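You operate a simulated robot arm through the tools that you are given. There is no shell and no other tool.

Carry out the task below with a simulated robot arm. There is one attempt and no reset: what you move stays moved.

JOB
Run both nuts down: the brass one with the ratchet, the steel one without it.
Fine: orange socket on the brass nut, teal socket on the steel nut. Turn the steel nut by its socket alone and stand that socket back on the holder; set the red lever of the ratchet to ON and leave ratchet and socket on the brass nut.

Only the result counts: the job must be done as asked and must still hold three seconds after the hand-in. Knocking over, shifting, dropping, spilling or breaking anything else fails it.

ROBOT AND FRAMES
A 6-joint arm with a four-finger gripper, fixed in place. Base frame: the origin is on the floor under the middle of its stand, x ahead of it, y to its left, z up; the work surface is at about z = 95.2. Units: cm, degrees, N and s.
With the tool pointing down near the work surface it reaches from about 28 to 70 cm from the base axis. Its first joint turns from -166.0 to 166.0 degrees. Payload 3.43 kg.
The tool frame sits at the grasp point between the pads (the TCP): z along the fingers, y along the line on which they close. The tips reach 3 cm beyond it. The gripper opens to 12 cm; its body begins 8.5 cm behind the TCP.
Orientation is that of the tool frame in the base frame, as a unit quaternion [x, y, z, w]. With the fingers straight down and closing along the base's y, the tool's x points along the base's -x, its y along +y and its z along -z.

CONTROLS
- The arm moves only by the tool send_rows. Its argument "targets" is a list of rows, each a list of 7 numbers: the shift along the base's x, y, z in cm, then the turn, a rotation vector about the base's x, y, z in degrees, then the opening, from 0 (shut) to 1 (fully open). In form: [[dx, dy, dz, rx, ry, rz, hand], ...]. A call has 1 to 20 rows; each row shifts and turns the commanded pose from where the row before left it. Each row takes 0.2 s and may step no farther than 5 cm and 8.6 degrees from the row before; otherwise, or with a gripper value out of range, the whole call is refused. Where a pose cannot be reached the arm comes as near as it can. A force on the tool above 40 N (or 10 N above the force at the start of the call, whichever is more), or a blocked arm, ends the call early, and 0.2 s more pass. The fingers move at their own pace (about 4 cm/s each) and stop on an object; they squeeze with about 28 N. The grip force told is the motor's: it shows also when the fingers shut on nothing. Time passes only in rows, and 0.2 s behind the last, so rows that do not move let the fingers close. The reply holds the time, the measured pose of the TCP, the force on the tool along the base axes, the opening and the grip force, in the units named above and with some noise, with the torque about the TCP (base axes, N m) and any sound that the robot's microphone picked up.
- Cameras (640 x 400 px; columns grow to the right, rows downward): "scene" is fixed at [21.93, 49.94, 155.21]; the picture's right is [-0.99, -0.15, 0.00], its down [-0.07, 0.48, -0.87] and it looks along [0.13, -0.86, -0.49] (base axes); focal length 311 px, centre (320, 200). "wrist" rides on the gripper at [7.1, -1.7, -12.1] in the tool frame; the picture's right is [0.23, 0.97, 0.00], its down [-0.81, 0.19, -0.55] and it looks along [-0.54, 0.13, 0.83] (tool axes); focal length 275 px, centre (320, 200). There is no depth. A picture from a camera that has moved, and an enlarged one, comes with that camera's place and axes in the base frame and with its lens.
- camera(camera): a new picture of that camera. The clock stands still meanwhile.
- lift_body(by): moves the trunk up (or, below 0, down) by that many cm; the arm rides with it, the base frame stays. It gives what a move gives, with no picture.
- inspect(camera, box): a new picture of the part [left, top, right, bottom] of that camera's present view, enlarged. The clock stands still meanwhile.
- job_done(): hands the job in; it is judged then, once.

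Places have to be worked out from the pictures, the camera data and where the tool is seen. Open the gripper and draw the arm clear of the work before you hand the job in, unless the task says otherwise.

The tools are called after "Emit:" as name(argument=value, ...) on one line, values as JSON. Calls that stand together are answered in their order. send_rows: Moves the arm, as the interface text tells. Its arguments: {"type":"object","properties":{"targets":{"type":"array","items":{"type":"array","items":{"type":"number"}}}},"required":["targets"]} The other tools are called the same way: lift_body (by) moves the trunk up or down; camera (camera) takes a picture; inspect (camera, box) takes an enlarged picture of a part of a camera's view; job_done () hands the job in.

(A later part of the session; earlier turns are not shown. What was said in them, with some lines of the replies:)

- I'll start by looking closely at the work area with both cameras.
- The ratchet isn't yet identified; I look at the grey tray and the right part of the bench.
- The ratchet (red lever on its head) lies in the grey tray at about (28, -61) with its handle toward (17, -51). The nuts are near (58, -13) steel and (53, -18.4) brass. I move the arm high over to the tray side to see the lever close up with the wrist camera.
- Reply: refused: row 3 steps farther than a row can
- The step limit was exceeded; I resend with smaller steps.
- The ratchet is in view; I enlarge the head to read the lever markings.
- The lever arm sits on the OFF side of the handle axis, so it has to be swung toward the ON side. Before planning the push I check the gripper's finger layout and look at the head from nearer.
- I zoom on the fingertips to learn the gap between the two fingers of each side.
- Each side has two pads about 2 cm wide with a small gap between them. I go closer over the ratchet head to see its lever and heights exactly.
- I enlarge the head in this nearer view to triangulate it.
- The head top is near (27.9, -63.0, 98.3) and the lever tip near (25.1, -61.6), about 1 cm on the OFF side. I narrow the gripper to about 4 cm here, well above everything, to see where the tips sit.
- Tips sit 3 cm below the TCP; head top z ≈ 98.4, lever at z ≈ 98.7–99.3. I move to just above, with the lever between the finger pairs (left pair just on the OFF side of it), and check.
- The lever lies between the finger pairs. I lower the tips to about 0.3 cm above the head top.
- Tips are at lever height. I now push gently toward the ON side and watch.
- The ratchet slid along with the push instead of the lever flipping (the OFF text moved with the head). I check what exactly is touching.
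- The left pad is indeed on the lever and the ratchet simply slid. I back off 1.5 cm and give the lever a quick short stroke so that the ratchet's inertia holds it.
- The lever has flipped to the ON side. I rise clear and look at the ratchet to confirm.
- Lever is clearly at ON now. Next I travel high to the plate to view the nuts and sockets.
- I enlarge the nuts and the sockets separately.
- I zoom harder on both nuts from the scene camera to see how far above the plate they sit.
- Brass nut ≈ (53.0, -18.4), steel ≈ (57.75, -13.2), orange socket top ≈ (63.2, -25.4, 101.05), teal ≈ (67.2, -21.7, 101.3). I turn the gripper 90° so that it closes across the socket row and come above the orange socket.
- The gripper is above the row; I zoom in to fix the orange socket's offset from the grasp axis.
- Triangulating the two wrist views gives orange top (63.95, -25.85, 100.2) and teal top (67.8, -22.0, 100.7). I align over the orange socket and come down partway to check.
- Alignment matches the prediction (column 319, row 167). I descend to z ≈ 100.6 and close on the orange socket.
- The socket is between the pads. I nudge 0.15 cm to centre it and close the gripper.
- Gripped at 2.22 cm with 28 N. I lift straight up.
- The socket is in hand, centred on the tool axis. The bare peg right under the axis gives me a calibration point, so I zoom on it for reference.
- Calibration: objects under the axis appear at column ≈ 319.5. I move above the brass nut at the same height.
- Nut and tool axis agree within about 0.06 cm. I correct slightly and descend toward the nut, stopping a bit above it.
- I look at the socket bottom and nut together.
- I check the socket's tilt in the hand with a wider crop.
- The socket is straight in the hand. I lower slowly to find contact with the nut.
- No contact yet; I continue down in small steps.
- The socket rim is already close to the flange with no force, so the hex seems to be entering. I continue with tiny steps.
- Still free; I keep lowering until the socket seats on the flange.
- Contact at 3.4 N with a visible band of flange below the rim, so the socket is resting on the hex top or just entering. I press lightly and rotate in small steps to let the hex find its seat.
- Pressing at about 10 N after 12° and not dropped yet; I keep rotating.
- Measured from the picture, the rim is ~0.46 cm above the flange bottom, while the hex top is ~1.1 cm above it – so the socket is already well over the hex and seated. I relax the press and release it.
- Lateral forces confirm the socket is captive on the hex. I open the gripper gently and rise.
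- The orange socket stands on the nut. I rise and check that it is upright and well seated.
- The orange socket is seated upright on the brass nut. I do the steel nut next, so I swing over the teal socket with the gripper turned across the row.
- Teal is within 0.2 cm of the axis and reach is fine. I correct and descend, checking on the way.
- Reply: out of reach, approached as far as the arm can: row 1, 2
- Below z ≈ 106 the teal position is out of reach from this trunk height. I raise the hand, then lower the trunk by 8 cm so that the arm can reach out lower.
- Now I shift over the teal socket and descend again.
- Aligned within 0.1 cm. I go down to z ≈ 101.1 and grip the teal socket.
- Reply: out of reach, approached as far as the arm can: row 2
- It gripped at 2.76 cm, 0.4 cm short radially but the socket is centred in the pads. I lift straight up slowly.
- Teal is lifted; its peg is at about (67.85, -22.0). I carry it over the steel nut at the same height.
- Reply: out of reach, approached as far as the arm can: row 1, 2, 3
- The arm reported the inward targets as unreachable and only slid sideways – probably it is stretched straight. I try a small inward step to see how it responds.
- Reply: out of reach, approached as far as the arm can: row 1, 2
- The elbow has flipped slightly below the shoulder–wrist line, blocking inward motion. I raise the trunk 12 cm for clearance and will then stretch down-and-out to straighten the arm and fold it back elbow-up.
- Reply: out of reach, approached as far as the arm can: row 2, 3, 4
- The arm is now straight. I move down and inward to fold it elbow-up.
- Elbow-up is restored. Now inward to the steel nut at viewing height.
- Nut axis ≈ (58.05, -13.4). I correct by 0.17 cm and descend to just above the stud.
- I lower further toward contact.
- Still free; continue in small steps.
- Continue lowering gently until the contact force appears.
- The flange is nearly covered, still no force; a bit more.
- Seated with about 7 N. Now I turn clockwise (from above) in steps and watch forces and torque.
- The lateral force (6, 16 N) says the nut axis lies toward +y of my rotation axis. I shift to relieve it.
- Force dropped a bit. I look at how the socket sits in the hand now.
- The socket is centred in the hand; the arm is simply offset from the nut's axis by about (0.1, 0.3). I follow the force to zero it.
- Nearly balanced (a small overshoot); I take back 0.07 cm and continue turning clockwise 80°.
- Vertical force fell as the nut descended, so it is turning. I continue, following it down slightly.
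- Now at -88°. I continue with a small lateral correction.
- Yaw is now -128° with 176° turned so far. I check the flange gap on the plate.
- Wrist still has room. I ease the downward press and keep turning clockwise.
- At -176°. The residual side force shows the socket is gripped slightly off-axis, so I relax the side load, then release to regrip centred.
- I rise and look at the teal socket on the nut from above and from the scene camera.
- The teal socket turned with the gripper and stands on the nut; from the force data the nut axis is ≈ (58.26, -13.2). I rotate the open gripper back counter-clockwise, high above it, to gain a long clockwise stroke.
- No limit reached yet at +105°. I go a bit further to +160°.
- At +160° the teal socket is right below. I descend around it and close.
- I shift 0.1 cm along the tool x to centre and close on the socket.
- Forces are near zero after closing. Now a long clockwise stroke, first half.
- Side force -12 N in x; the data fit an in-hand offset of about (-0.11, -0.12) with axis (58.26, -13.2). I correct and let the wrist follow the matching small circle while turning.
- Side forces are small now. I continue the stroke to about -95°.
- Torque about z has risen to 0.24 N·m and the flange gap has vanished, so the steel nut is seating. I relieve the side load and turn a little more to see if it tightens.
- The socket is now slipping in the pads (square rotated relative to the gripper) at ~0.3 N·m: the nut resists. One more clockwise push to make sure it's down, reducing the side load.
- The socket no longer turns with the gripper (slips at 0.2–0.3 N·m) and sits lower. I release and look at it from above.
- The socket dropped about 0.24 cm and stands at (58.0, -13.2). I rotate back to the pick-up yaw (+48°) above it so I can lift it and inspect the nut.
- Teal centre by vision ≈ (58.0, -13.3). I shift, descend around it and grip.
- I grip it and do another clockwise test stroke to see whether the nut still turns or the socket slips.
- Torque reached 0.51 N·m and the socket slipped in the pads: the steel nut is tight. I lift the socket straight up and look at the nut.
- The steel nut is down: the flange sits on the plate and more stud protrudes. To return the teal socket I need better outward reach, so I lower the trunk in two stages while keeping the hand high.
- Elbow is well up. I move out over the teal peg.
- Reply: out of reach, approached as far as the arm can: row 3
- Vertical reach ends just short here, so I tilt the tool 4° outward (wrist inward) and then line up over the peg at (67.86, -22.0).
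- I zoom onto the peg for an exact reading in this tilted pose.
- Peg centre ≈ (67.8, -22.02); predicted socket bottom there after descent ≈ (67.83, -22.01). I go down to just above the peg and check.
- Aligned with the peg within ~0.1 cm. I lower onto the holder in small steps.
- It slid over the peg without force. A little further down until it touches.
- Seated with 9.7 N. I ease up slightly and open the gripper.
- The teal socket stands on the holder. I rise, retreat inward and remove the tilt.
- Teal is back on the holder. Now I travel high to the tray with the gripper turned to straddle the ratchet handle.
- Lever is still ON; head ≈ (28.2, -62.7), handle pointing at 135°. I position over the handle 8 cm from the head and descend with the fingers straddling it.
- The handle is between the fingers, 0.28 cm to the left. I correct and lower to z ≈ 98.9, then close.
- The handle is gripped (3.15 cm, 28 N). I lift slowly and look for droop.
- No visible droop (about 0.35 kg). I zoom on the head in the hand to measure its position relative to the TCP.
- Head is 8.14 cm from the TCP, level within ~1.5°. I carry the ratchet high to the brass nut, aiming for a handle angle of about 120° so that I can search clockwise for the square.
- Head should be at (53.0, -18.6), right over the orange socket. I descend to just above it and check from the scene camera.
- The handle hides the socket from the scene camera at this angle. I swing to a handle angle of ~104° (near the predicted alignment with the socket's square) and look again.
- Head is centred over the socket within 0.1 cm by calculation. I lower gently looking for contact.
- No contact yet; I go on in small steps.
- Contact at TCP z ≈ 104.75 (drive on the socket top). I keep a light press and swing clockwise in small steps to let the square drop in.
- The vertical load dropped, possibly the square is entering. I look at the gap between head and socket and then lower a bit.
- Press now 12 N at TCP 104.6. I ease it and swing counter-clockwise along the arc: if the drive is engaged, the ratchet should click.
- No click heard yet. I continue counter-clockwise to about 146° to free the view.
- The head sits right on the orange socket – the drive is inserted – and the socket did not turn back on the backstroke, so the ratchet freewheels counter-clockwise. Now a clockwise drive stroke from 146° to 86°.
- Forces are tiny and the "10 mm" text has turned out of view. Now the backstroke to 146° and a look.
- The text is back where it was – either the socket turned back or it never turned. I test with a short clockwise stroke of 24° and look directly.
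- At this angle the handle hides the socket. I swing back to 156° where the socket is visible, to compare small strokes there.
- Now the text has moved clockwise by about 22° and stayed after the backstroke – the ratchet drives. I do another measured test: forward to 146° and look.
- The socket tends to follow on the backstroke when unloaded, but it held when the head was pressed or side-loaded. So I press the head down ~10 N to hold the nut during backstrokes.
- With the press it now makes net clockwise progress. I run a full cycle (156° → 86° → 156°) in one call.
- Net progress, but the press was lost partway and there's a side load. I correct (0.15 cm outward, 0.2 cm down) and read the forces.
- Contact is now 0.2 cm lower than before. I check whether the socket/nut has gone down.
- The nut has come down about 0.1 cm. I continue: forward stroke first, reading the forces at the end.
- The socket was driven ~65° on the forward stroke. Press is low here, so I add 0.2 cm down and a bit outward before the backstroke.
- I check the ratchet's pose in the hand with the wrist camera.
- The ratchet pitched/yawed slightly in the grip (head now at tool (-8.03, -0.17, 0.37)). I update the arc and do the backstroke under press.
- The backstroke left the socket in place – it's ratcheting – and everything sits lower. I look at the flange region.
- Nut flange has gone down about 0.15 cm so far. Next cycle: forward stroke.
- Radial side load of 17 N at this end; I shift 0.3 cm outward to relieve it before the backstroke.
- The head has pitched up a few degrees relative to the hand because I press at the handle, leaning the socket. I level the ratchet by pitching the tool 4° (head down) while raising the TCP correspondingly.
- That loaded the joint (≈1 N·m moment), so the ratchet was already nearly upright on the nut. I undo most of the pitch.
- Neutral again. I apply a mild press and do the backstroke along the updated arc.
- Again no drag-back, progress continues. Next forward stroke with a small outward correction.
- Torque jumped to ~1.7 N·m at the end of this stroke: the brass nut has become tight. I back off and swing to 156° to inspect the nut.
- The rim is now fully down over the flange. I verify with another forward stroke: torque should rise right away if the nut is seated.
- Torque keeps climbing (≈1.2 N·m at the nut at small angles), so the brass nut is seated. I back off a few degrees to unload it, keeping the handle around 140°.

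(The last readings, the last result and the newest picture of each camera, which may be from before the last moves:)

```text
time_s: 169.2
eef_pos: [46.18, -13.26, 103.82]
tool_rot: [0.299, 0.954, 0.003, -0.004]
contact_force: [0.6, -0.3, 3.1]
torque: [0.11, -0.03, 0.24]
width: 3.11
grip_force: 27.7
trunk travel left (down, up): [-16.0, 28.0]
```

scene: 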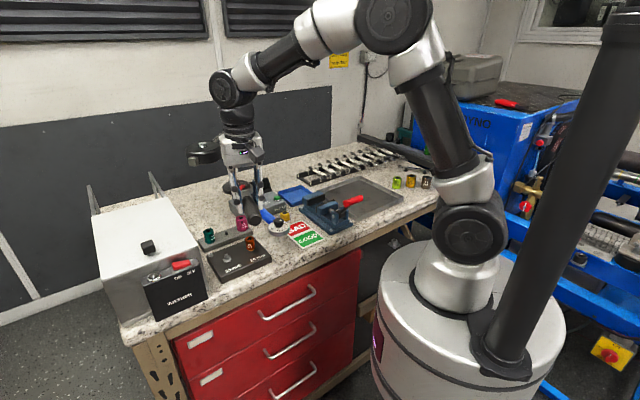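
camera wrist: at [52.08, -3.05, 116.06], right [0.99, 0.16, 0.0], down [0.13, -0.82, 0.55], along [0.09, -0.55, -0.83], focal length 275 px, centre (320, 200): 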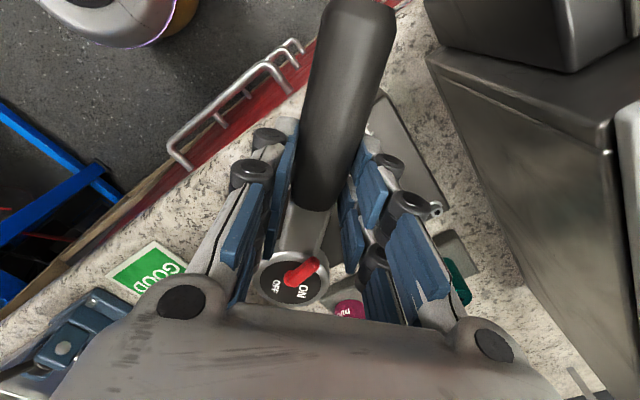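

Side loads are gone; I relax the press and open the gripper slowly to let the ratchet settle.

Emit:
send_rows(targets=[[0, 0, 0.1, 0, 0, 0, 0.1], [0, 0, 0, 0, 0, 0, 0.27], [0, 0, 0, 0, 0, 0, 0.29], [0, 0, 0, 0, 0, 0, 0.33], [0, 0, 0, 0, 0, 0, 0.38], [0, 0, 0, 0, 0, 0, 0.42], [0, 0, 0, 0, 0, 0, 0.42]])

Emit:
inspect(camera="wrist", box=[200, 60, 440, 310])

Emit:
inspect(camera="scene", box=[235, 215, 295, 260])

```text
time_s: 170.8
eef_pos: [46.13, -13.23, 103.75]
tool_rot: [0.299, 0.954, 0.002, -0.005]
contact_force: [-0.1, 0.5, -0.1]
torque: [0.01, 0.01, 0.07]
width: 5.05
grip_force: 0.1
trunk travel left (down, up): [-16.0, 28.0]
```

```text
1.60 times, centred on (320, 185) of wrist
camera zoom: at [39.44, -10.84, 115.95], right [0.37, 0.93, 0.0], down [0.78, -0.31, 0.54], along [0.51, -0.2, -0.84], focal length 440 px, centre (320, 224)
```

zoom: 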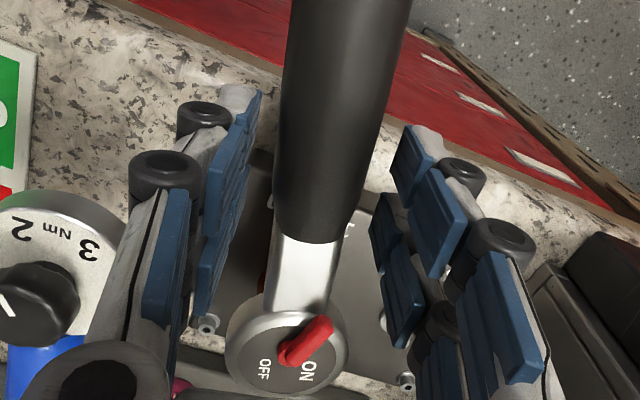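

```text
8.89 times, centred on (265, 238) of scene
camera zoom: at [21.93, 49.94, 155.21], right [-0.99, -0.15, 0.0], down [-0.07, 0.48, -0.87], along [0.13, -0.86, -0.49], focal length 2763 px, centre (809, -133)
```

zoom: 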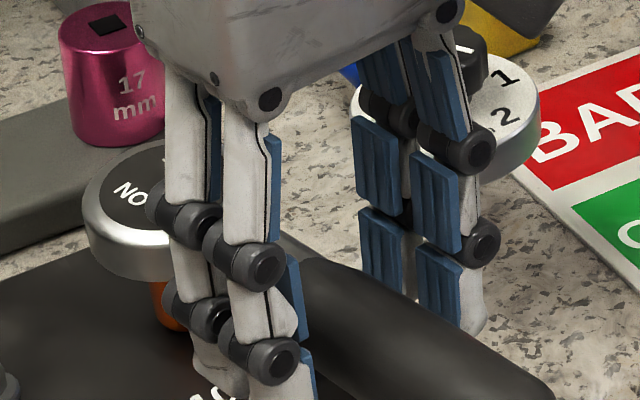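

The ratchet stays on the nut. I raise the gripper straight up and clear.

Emit:
send_rows(targets=[[0, 0, 1.5, 0, 0, 0, 0.42], [0, 0, 3, 0, 0, 0, 0.42], [0, 0, 4, 0, 0, 0, 0.42], [0, 0, 4, 0, 0, 0, 0.42], [0, 0, 0, 0, 0, 0, 0.42]])

Emit:
inspect(camera="scene", box=[225, 205, 305, 265])

Emit:
camera(camera="wrist")

```text
time_s: 172.0
eef_pos: [46.36, -13.34, 116.42]
tool_rot: [0.299, 0.954, 0.003, -0.006]
contact_force: [-0.5, 0.5, 1.0]
torque: [-0.01, 0.01, -0.02]
width: 5.02
grip_force: 0.2
trunk travel left (down, up): [-16.0, 28.0]
```

```text
6.67 times, centred on (265, 235) of scene
camera zoom: at [21.93, 49.94, 155.21], right [-0.99, -0.15, 0.0], down [-0.07, 0.48, -0.87], along [0.13, -0.86, -0.49], focal length 2072 px, centre (687, -33)
```

zoom: 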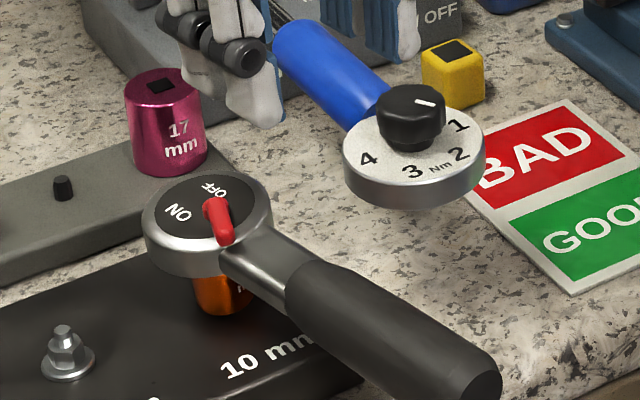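

```text
taken
camera wrist: at [39.68, -10.8, 128.52], right [0.37, 0.93, 0.0], down [0.78, -0.31, 0.54], along [0.51, -0.2, -0.84], focal length 275 px, centre (320, 200)
```

wrist: 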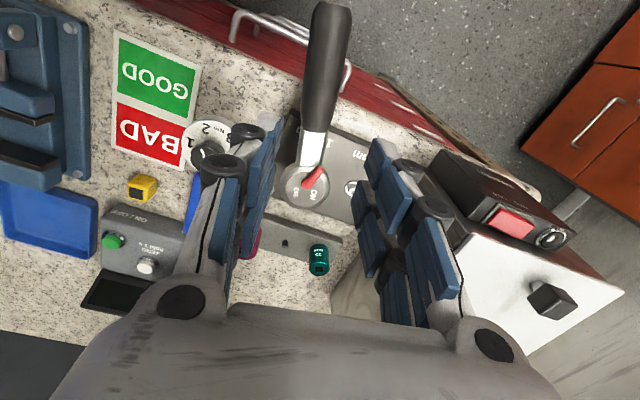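

The ratchet remains on the brass nut, level, handle free in the air. I check the lever and the socket/nut closely.

Emit:
inspect(camera="wrist", box=[270, 150, 350, 220])

Emit:
inspect(camera="scene", box=[242, 235, 268, 255])

Emit:
inspect(camera="scene", box=[190, 205, 270, 265])

```text
5.71 times, centred on (310, 185) of wrist
camera zoom: at [39.68, -10.8, 128.52], right [0.37, 0.93, 0.0], down [0.78, -0.31, 0.54], along [0.51, -0.2, -0.84], focal length 1573 px, centre (377, 286)
```

zoom: 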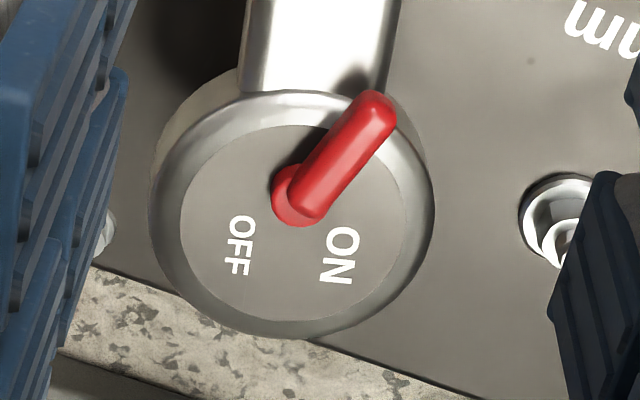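

```text
16.00 times, centred on (255, 245) of scene
camera zoom: at [21.93, 49.94, 155.21], right [-0.99, -0.15, 0.0], down [-0.07, 0.48, -0.87], along [0.13, -0.86, -0.49], focal length 4974 px, centre (1360, -520)
```

zoom: 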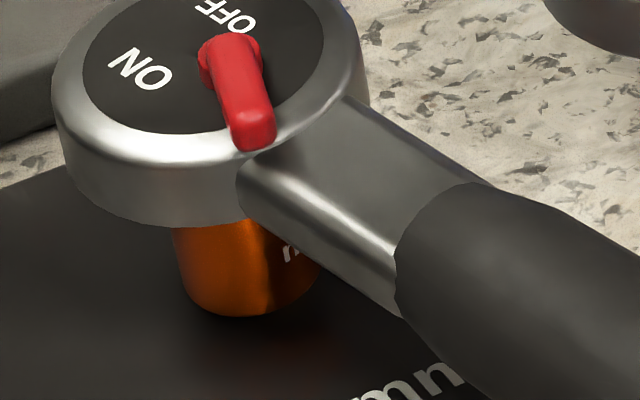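

```text
6.67 times, centred on (230, 235) of scene
camera zoom: at [21.93, 49.94, 155.21], right [-0.99, -0.15, 0.0], down [-0.07, 0.48, -0.87], along [0.13, -0.86, -0.49], focal length 2072 px, centre (920, -33)
```

zoom: 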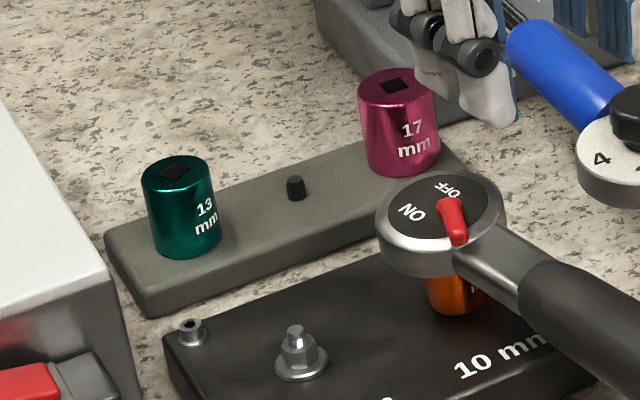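

Lever points to ON, teal is upright on the holder, both nuts are down. I open the gripper fully, draw the arm up and clear, and take final pictures.

Emit:
send_rows(targets=[[0, 0, 4, 0, 0, 0, 0.42], [-1, 0.5, 4, 0, 0, 0, 0.6], [-2, 1.5, 3.5, 0, 0, 0, 1], [-3, 2.5, 2, 0, 0, 0, 1], [-3, 2.5, 0, 0, 0, 0, 1], [0, 0, 0, 0, 0, 0, 1], [0, 0, 0, 0, 0, 0, 1], [0, 0, 0, 0, 0, 0, 1], [0, 0, 0, 0, 0, 0, 1], [0, 0, 0, 0, 0, 0, 1]])

Emit:
camera(camera="scene")

Emit:
inspect(camera="scene", box=[180, 195, 310, 285])

Emit:
camera(camera="wrist")

```text
time_s: 174.2
eef_pos: [37.13, -6.33, 129.91]
tool_rot: [0.3, 0.954, 0.002, -0.006]
contact_force: [-0.7, -0.1, 0.0]
torque: [0.02, 0.0, 0.0]
width: 12.0
grip_force: 0.0
trunk travel left (down, up): [-16.0, 28.0]
```

```text
taken
```

scene: 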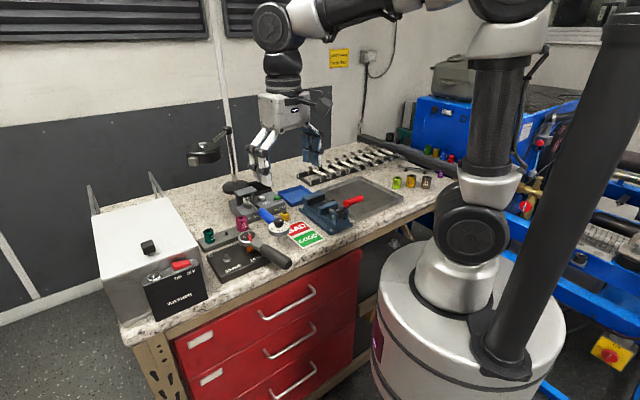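

```text
4.44 times, centred on (245, 240) of scene
camera zoom: at [21.93, 49.94, 155.21], right [-0.99, -0.15, 0.0], down [-0.07, 0.48, -0.87], along [0.13, -0.86, -0.49], focal length 1382 px, centre (653, 22)
```

zoom: 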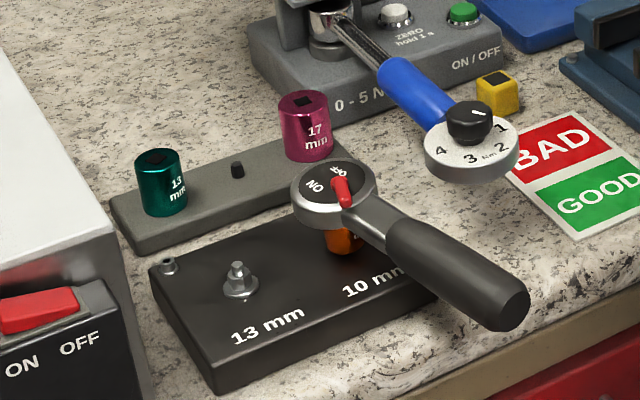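

```text
taken
camera wrist: at [30.37, -3.82, 142.07], right [0.37, 0.93, 0.0], down [0.78, -0.31, 0.54], along [0.51, -0.2, -0.84], focal length 275 px, centre (320, 200)
```

wrist: 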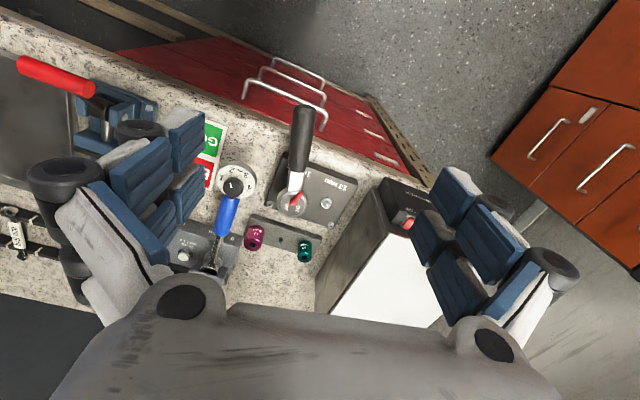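

The work is stable: orange socket and ratchet (lever ON) are on the run-down brass nut, the teal socket is back on its peg, the steel nut is down, and nothing else has moved. The arm is clear and the gripper open, so I hand in.

Emit:
job_done()

```text
The job is handed in.
```

The job is handed in. Both nuts feel seated, though I couldn't see the brass nut directly because its socket covers it.

- **Steel nut:** run down with the teal socket alone. It resisted at about 0.5 N·m, where the socket began slipping in the gripper. With the socket off, its flange sat on the plate. The teal socket is standing on its holder peg again.
- **Brass nut:** run down with the ratchet and the orange socket. At the end of the last full stroke the torque jumped to about 1.7 N·m, and the flange no longer shows under the socket. The orange socket turned roughly 36° in the gripper while I was seating it. Because the nut was still loose, it may have turned slightly by hand first.
- **Ratchet:** left on the brass nut with the socket, red lever at ON. It hadn't moved about 3 s after I let go.

Nothing else appears to have moved in the last pictures. The gripper is open and the arm is clear of the bench. The trunk is still 14 cm below where it started, because I had to lower it to reach the teal peg.
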